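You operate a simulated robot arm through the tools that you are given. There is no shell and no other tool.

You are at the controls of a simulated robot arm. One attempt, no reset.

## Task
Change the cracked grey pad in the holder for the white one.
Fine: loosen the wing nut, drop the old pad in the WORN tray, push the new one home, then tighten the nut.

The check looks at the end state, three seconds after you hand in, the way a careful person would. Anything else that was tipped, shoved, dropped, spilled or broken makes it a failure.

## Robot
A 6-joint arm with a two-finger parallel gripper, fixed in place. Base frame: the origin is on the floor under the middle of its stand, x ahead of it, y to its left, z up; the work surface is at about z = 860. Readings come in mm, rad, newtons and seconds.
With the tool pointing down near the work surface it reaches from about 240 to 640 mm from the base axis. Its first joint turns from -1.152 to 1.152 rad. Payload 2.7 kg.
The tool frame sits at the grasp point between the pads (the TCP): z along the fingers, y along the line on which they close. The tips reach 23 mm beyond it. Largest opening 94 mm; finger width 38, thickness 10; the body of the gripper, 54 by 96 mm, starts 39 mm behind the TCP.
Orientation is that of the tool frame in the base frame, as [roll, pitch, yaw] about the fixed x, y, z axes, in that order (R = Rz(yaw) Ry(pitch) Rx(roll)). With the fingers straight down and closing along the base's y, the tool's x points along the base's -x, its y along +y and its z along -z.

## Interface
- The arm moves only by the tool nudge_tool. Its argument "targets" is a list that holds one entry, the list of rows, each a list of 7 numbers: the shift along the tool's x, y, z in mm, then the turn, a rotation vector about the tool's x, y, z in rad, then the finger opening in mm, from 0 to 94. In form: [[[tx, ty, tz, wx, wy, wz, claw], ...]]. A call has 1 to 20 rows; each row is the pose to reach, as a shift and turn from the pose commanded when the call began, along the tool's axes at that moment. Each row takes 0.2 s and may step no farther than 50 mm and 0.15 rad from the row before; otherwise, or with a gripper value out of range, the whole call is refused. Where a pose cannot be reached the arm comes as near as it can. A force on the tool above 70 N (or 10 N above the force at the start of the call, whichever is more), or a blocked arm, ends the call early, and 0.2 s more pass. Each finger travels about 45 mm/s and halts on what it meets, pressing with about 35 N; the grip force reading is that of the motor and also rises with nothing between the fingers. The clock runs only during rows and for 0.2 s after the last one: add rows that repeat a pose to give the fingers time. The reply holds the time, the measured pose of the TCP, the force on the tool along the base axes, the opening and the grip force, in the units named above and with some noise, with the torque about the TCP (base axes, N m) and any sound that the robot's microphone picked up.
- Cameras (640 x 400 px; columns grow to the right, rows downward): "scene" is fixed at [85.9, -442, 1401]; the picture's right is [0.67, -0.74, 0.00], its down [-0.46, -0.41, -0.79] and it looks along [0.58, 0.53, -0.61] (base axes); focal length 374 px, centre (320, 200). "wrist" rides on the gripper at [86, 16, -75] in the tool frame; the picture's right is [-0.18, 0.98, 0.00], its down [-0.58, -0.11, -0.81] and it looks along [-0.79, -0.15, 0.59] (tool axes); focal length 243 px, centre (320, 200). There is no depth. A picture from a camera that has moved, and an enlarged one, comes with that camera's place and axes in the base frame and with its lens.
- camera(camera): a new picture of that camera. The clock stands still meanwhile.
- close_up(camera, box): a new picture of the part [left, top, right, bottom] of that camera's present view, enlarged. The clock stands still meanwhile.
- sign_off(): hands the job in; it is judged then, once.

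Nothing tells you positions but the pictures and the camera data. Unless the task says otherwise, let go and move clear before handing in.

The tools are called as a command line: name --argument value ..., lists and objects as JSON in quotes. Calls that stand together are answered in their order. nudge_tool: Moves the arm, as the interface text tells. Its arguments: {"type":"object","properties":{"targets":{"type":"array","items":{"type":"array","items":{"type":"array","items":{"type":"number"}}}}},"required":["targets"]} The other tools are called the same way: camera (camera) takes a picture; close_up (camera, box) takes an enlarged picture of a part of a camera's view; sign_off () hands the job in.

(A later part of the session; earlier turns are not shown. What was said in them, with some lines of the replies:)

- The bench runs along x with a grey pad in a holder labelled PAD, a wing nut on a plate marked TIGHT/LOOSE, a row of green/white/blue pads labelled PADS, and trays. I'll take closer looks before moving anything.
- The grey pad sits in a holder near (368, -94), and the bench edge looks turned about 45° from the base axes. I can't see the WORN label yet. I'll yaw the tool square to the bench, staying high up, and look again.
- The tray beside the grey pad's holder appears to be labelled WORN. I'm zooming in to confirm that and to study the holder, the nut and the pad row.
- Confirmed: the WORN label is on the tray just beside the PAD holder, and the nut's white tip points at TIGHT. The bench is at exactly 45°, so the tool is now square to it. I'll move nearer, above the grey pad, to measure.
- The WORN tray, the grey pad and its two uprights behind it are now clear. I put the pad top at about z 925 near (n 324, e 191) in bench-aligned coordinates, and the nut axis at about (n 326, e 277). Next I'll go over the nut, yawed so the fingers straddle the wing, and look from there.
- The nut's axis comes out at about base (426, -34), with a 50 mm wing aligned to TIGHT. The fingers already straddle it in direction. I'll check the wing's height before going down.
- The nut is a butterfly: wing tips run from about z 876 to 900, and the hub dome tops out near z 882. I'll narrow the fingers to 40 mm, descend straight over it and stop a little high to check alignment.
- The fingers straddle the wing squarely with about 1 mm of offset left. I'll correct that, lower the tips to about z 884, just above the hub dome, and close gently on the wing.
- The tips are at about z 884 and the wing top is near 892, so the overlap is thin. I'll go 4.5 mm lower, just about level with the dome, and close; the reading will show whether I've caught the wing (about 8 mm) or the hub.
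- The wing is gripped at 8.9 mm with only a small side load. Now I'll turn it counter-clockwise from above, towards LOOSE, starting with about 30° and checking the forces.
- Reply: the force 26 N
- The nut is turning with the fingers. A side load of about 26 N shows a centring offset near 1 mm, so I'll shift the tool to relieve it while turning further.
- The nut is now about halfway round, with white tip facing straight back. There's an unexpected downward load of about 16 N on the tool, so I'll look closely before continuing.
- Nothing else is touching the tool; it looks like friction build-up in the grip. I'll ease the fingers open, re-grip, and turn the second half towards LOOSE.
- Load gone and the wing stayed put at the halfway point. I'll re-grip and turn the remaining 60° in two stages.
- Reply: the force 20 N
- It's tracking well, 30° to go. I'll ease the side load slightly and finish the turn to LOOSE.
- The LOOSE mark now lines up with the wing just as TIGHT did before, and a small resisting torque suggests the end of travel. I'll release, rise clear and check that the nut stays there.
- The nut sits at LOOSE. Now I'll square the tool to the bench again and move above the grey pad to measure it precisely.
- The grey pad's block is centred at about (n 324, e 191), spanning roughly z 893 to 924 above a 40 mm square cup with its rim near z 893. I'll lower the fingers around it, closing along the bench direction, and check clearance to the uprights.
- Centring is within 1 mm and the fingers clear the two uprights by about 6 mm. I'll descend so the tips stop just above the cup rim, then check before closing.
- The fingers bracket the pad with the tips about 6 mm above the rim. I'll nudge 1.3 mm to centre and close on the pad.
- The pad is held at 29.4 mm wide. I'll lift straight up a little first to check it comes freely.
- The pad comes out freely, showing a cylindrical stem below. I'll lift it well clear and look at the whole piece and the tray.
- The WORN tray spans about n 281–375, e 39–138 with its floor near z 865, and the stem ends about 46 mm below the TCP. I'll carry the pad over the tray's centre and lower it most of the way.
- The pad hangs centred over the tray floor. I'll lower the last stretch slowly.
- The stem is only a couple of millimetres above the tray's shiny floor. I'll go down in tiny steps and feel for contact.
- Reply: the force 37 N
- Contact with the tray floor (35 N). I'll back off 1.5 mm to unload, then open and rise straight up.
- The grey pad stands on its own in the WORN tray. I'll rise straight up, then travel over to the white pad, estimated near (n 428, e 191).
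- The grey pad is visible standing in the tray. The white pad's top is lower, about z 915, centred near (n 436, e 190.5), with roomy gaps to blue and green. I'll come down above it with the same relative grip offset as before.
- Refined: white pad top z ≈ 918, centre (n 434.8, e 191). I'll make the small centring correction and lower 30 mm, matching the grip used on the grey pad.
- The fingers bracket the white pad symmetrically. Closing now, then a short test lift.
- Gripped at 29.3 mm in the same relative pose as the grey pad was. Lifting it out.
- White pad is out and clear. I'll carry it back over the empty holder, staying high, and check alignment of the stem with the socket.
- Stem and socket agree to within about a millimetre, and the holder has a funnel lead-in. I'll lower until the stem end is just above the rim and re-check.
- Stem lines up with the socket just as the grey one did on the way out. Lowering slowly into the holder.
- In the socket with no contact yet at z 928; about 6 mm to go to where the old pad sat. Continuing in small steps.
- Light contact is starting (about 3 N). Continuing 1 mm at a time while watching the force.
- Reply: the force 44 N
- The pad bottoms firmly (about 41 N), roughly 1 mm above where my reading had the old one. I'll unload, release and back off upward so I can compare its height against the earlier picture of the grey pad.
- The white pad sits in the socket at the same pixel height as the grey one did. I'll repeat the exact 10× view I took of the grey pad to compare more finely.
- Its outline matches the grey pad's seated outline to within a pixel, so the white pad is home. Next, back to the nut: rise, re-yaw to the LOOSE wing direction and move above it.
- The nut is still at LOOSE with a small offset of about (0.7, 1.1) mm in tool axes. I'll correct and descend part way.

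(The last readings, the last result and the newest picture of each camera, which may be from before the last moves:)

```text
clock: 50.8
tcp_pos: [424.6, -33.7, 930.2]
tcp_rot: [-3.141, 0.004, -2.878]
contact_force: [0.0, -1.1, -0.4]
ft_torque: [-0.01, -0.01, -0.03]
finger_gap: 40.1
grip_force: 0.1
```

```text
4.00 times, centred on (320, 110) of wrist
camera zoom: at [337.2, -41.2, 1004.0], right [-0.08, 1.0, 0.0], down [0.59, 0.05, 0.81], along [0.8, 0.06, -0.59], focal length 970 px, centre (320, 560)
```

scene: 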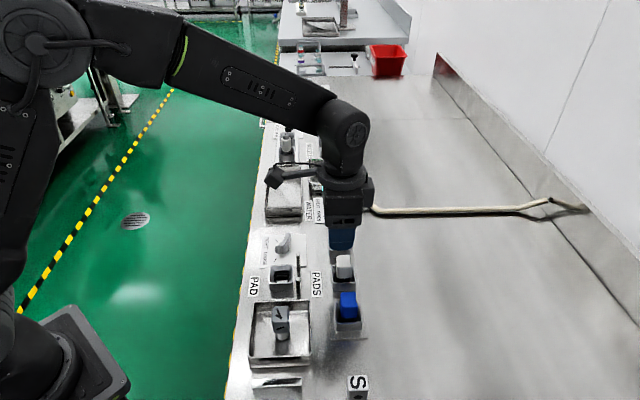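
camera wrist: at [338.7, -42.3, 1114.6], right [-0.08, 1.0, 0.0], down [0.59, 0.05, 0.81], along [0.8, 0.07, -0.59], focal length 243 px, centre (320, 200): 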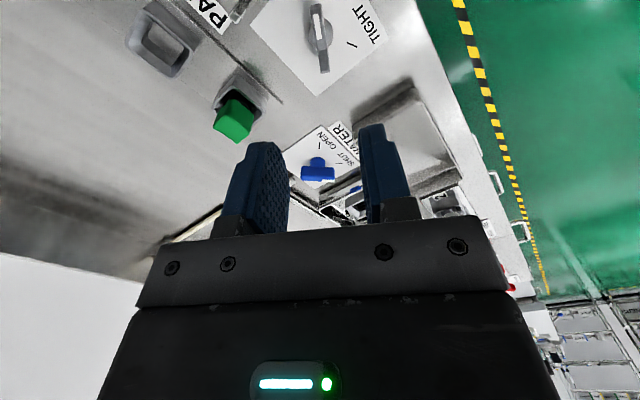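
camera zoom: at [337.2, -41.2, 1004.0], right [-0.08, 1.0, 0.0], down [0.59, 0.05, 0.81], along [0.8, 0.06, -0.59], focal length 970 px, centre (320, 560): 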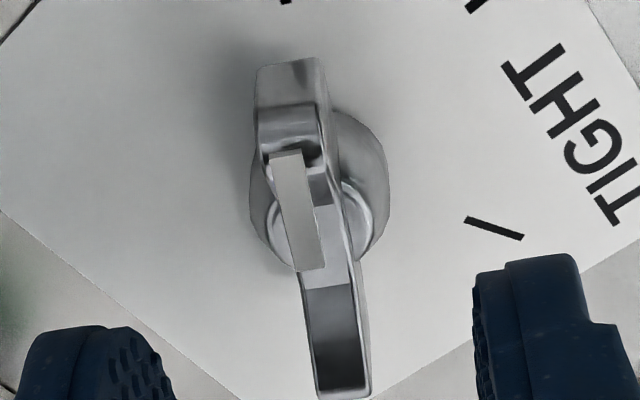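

Alignment is within a millimetre. I'll make the last correction, descend to the wing and close.

nudge_tool --targets '[[[-0.7, -0.3, 10, 0, 0, 0, 40], [-0.7, -0.3, 20, 0, 0, 0, 40], [-0.7, -0.3, 26, 0, 0, 0, 40], [-0.7, -0.3, 26, 0, 0, 0, 30], [-0.7, -0.3, 26, 0, 0, 0, 20], [-0.7, -0.3, 26, 0, 0, 0, 12], [-0.7, -0.3, 26, 0, 0, 0, 5], [-0.7, -0.3, 26, 0, 0, 0, 5], [-0.7, -0.3, 26, 0, 0, 0, 5]]]'

close_up --camera "wrist" --box '[240, 60, 400, 160]'

```text
clock: 52.8
tcp_pos: [426.1, -33.7, 903.5]
tcp_rot: [3.141, -0.001, -2.878]
contact_force: [-1.3, 3.6, -1.5]
ft_torque: [0.09, -0.11, -0.13]
finger_gap: 8.7
grip_force: 44.9
```

```text
4.00 times, centred on (320, 110) of wrist
camera zoom: at [339.0, -41.0, 977.5], right [-0.08, 1.0, 0.0], down [0.59, 0.05, 0.81], along [0.8, 0.06, -0.59], focal length 970 px, centre (320, 560)
```

zoom: 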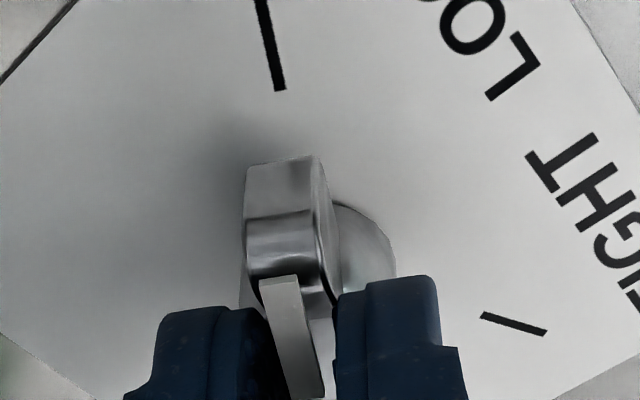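

The wing is gripped again (8.7 mm) with little side load. Turning clockwise towards TIGHT, first 30°.

nudge_tool --targets '[[[0, 0, 0, 0, 0, 0.09, 5], [0, 0, 0, 0, 0, 0.18, 5], [0, 0, 0, 0, 0, 0.27, 5], [0, 0, 0, 0, 0, 0.36, 5], [0, 0, 0, 0, 0, 0.45, 5], [0, 0, 0, 0, 0, 0.524, 5], [0, 0, 0, 0, 0, 0.524, 5]]]'

camera --camera "wrist"

```text
clock: 54.4
tcp_pos: [425.6, -33.6, 904.8]
tcp_rot: [3.141, 0.004, 2.88]
contact_force: [18.3, -15.8, -23.0]
ft_torque: [-0.15, -0.07, 0.0]
finger_gap: 8.8
grip_force: 45.1
```

```text
taken
camera wrist: at [347.2, 3.6, 977.4], right [0.43, 0.9, 0.0], down [0.53, -0.26, 0.81], along [0.73, -0.35, -0.59], focal length 243 px, centre (320, 200)
```

wrist: 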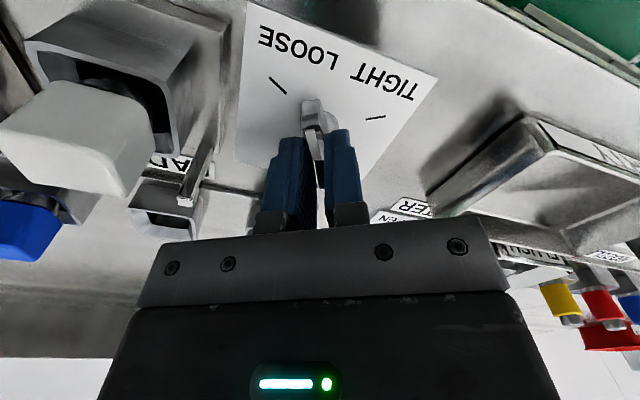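

Turning well, though a side load has built up to about 33 N. I'll ease the grip, re-centre slightly, re-grip and turn another 30°.

nudge_tool --targets '[[[0, 0, 0, 0, 0, 0, 15], [-0.6, -0.4, 0, 0, 0, 0, 15], [-0.6, -0.4, 0, 0, 0, 0, 5], [-0.6, -0.4, 0, 0, 0, 0, 5], [-0.6, -0.4, 0, 0, 0, 0.09, 5], [-0.6, -0.4, 0, 0, 0, 0.18, 5], [-0.6, -0.4, 0, 0, 0, 0.27, 5], [-0.6, -0.4, 0, 0, 0, 0.36, 5], [-0.6, -0.4, 0, 0, 0, 0.45, 5], [-0.6, -0.4, 0, 0, 0, 0.524, 5], [-0.6, -0.4, 0, 0, 0, 0.524, 5]]]'

camera --camera "wrist"

```text
clock: 56.8
tcp_pos: [425.4, -34.7, 905.5]
tcp_rot: [-3.142, 0.0, 2.356]
contact_force: [-20.9, 1.5, 29.4]
ft_torque: [-0.16, 0.16, 0.0]
finger_gap: 9.2
grip_force: 45.2
```

```text
taken
camera wrist: at [376.3, 38.3, 978.7], right [0.82, 0.57, 0.0], down [0.33, -0.49, 0.81], along [0.46, -0.67, -0.59], focal length 243 px, centre (320, 200)
```

wrist: 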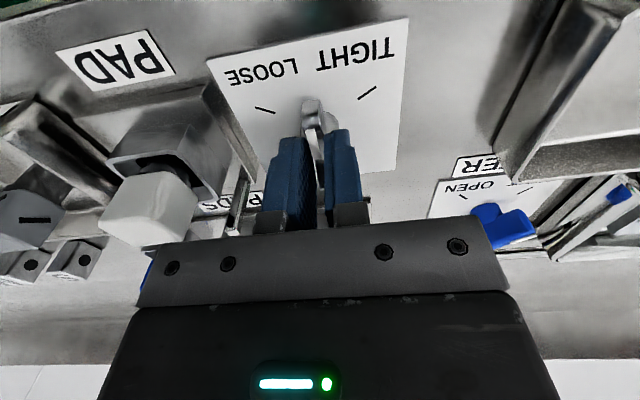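

Halfway. I'll ease, re-grip and turn the next 30°.

nudge_tool --targets '[[[0, 0, 0, 0, 0, 0, 15], [0.4, -0.4, 0, 0, 0, 0, 15], [0.4, -0.4, 0, 0, 0, 0, 5], [0.4, -0.4, 0, 0, 0, 0, 5], [0.4, -0.4, 0, 0, 0, 0.09, 5], [0.4, -0.4, 0, 0, 0, 0.18, 5], [0.4, -0.4, 0, 0, 0, 0.27, 5], [0.4, -0.4, 0, 0, 0, 0.36, 5], [0.4, -0.4, 0, 0, 0, 0.45, 5], [0.4, -0.4, 0, 0, 0, 0.524, 5], [0.4, -0.4, 0, 0, 0, 0.524, 5]]]'

camera --camera "wrist"

```text
clock: 59.2
tcp_pos: [426.3, -34.3, 902.7]
tcp_rot: [3.141, -0.001, 1.833]
contact_force: [0.8, -11.9, -12.1]
ft_torque: [-0.9, -0.21, 0.0]
finger_gap: 8.8
grip_force: 45.9
```

```text
taken
camera wrist: at [419.4, 53.1, 977.8], right [1.0, 0.08, 0.0], down [0.05, -0.59, 0.81], along [0.06, -0.8, -0.59], focal length 243 px, centre (320, 200)
```

wrist: 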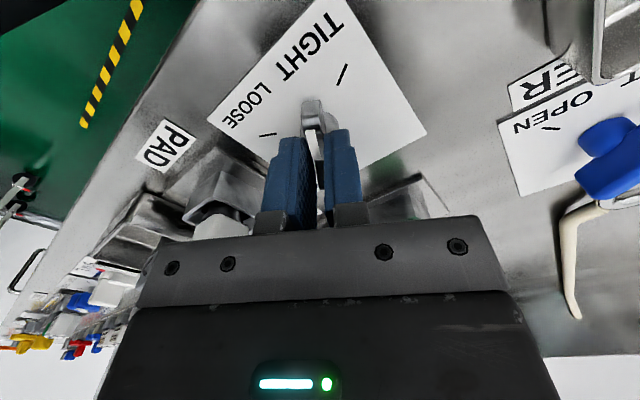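

30° left. Ease, re-grip and finish the turn to TIGHT.

nudge_tool --targets '[[[0, 0, 0, 0, 0, 0, 15], [0, 0, 0, 0, 0, 0, 15], [0, 0, 0, 0, 0, 0, 5], [0, 0, 0, 0, 0, 0, 5], [0, 0, 0, 0, 0, 0.09, 5], [0, 0, 0, 0, 0, 0.18, 5], [0, 0, 0, 0, 0, 0.27, 5], [0, 0, 0, 0, 0, 0.36, 5], [0, 0, 0, 0, 0, 0.45, 5], [0, 0, 0, 0, 0, 0.524, 5], [0, 0, 0, 0, 0, 0.524, 5]]]'

camera --camera "wrist"

close_up --camera "wrist" --box '[240, 60, 400, 160]'

```text
clock: 61.6
tcp_pos: [426.5, -33.0, 903.4]
tcp_rot: [-3.142, -0.001, 1.309]
contact_force: [-5.4, 9.9, -0.1]
ft_torque: [0.72, -0.08, 0.01]
finger_gap: 8.6
grip_force: 44.4
```

```text
taken
camera wrist: at [464.3, 45.5, 978.3], right [0.9, -0.43, 0.0], down [-0.26, -0.53, 0.81], along [-0.35, -0.73, -0.59], focal length 243 px, centre (320, 200)
```

wrist: 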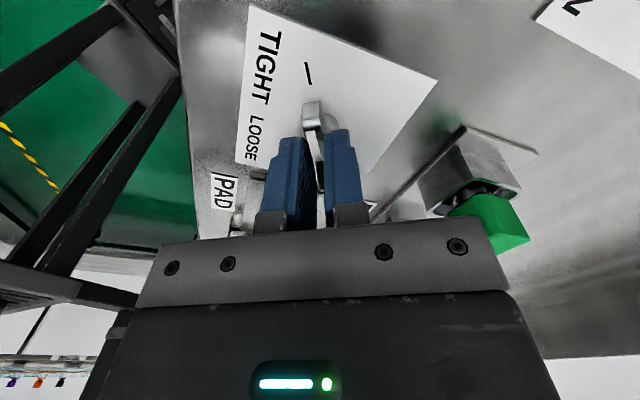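

```text
4.00 times, centred on (320, 110) of wrist
camera zoom: at [464.3, 45.5, 978.3], right [0.9, -0.43, 0.0], down [-0.26, -0.53, 0.81], along [-0.35, -0.73, -0.59], focal length 970 px, centre (320, 560)
```

zoom: 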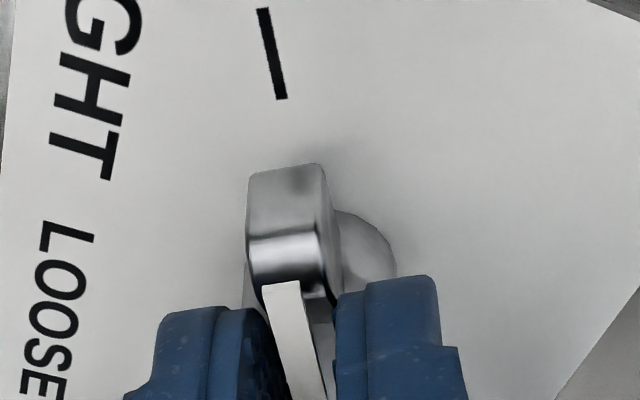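

The wing lines up with the TIGHT mark just as at the start. I'll give it a slight extra twist to feel for the end stop.

nudge_tool --targets '[[[0, 0, 0, 0, 0, 0.03, 5], [0, 0, 0, 0, 0, 0.05, 5], [0, 0, 0, 0, 0, 0.05, 5]]]'

close_up --camera "wrist" --box '[240, 60, 400, 160]'

```text
clock: 62.4
tcp_pos: [425.2, -33.7, 904.2]
tcp_rot: [-3.142, 0.001, 1.263]
contact_force: [-6.5, 6.1, -3.6]
ft_torque: [-0.52, 0.25, 1.82]
finger_gap: 9.5
grip_force: 45.3
```

```text
4.00 times, centred on (320, 110) of wrist
camera zoom: at [467.8, 43.9, 978.1], right [0.88, -0.47, 0.0], down [-0.28, -0.52, 0.81], along [-0.38, -0.71, -0.59], focal length 970 px, centre (320, 560)
```

zoom: 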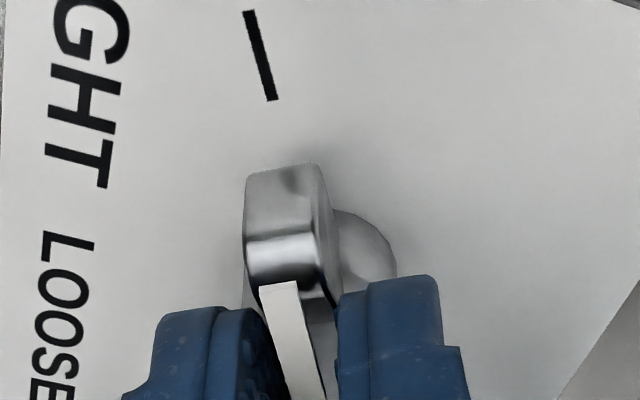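

The torque jumped to 1.8 N·m, so the nut is against its TIGHT stop. I'll open the fingers here and rise straight up.

nudge_tool --targets '[[[0, 0, 0, 0, 0, 0.04, 12], [0, 0, 0, 0, 0, 0.04, 22], [0, 0, 0, 0, 0, 0.04, 34], [0, 0, 0, 0, 0, 0.04, 36], [0, 0, -20, 0, 0, 0.04, 36], [0, 0, -50, 0, 0, 0.04, 40], [0, 0, -90, 0, 0, 0.04, 50], [0, 0, -130, 0, 0, 0, 60], [0, 0, -136, 0, 0, 0, 60], [0, 0, -136, 0, 0, 0, 60]]]'

camera --camera "wrist"

close_up --camera "wrist" --box '[240, 0, 400, 100]'

close_up --camera "scene" --box '[240, 220, 360, 300]'

close_up --camera "scene" --box '[223, 285, 383, 385]'

```text
clock: 64.6
tcp_pos: [427.8, -33.8, 1041.0]
tcp_rot: [3.139, -0.002, 1.261]
contact_force: [0.4, -0.1, -0.9]
ft_torque: [0.03, -0.02, -0.01]
finger_gap: 59.7
grip_force: 0.0
```

```text
taken
camera wrist: at [469.4, 43.5, 1115.6], right [0.88, -0.48, 0.0], down [-0.28, -0.52, 0.81], along [-0.38, -0.71, -0.59], focal length 243 px, centre (320, 200)
```

wrist: 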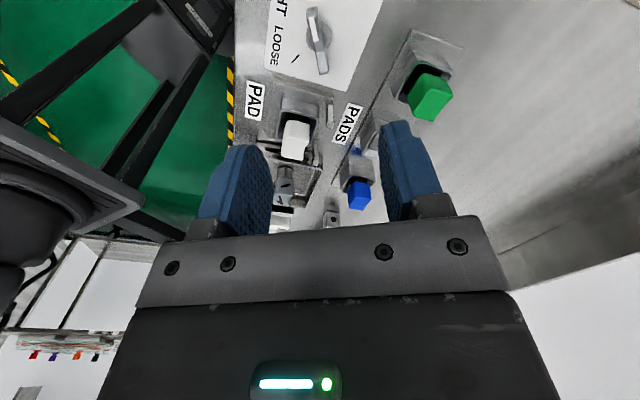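

```text
4.00 times, centred on (320, 50) of wrist
camera zoom: at [469.4, 43.5, 1115.6], right [0.88, -0.48, 0.0], down [-0.28, -0.52, 0.81], along [-0.38, -0.71, -0.59], focal length 970 px, centre (320, 800)
```

zoom: 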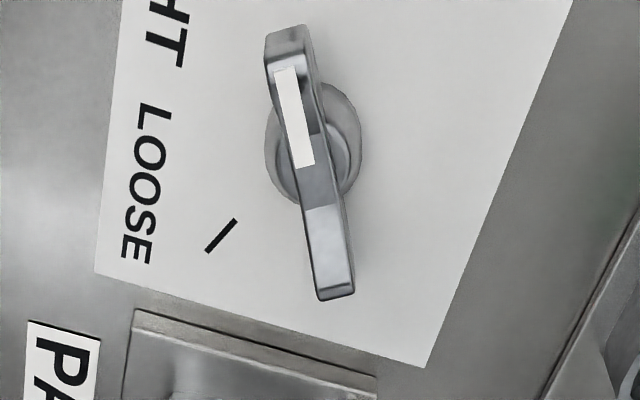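

```text
5.00 times, centred on (300, 260) of scene
camera zoom: at [85.9, -442.0, 1401.0], right [0.67, -0.74, 0.0], down [-0.46, -0.41, -0.79], along [0.58, 0.53, -0.61], focal length 1868 px, centre (420, -100)
```

zoom: 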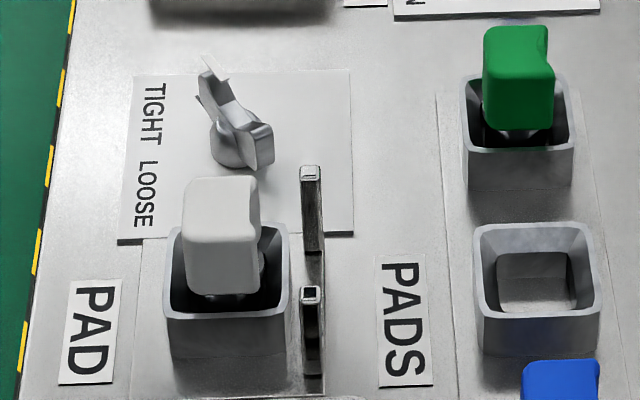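

```text
4.00 times, centred on (303, 335) of scene
camera zoom: at [85.9, -442.0, 1401.0], right [0.67, -0.74, 0.0], down [-0.46, -0.41, -0.79], along [0.58, 0.53, -0.61], focal length 1494 px, centre (388, -340)
```

zoom: 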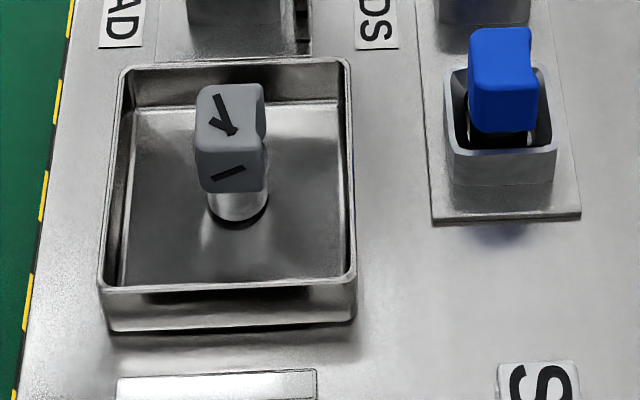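

The old pad stands in WORN, the white one is in the holder, and the wing points at TIGHT. One last fine comparison of the nut with its starting picture, plus a general look for anything disturbed.

close_up --camera "scene" --box '[255, 225, 319, 265]'

camera --camera "scene"

```text
10.00 times, centred on (287, 245) of scene
camera zoom: at [85.9, -442.0, 1401.0], right [0.67, -0.74, 0.0], down [-0.46, -0.41, -0.79], along [0.58, 0.53, -0.61], focal length 3736 px, centre (650, -250)
```

zoom: 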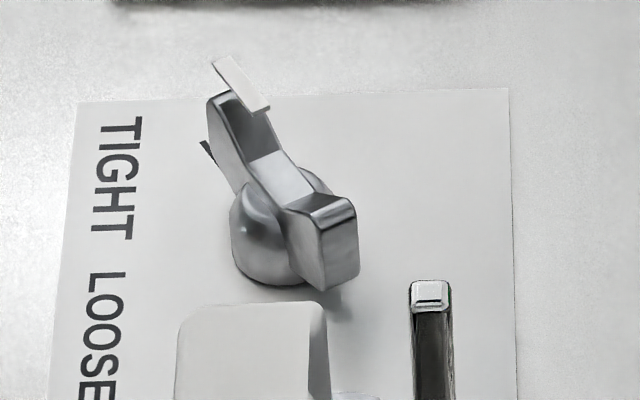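

```text
taken
```

scene: 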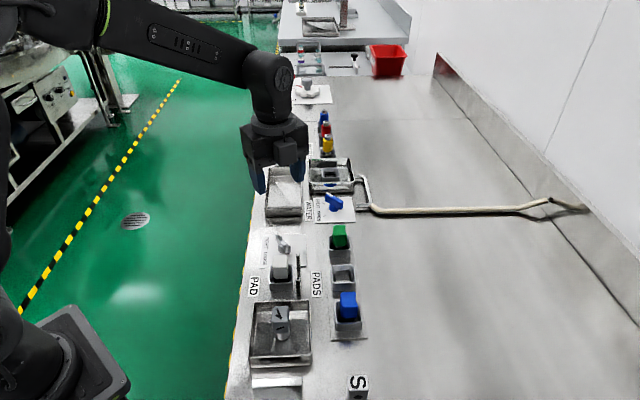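

The nut is pixel-identical to its starting TIGHT position. The white pad is seated where the grey one was, the grey pad is in the WORN tray, and nothing else has moved. The gripper is open and clear, so I'm handing in.

sign_off

```text
The job is handed in.
```

The pad swap is done and handed in; I haven't seen the check's verdict.

- **Old pad:** the cracked grey pad is standing upright in the WORN tray.
- **New pad:** the white pad went into the holder until it bottomed firmly, at about 41 N. In the pictures it sits at the same height as the grey one did, to within about a pixel.
- **Wing nut:** I loosened it before the swap. It is now back against its TIGHT stop and looks identical to the starting picture.
- **Rest of the bench:** nothing else looked moved or tipped in the last picture, and the gripper was open and clear at hand-in.
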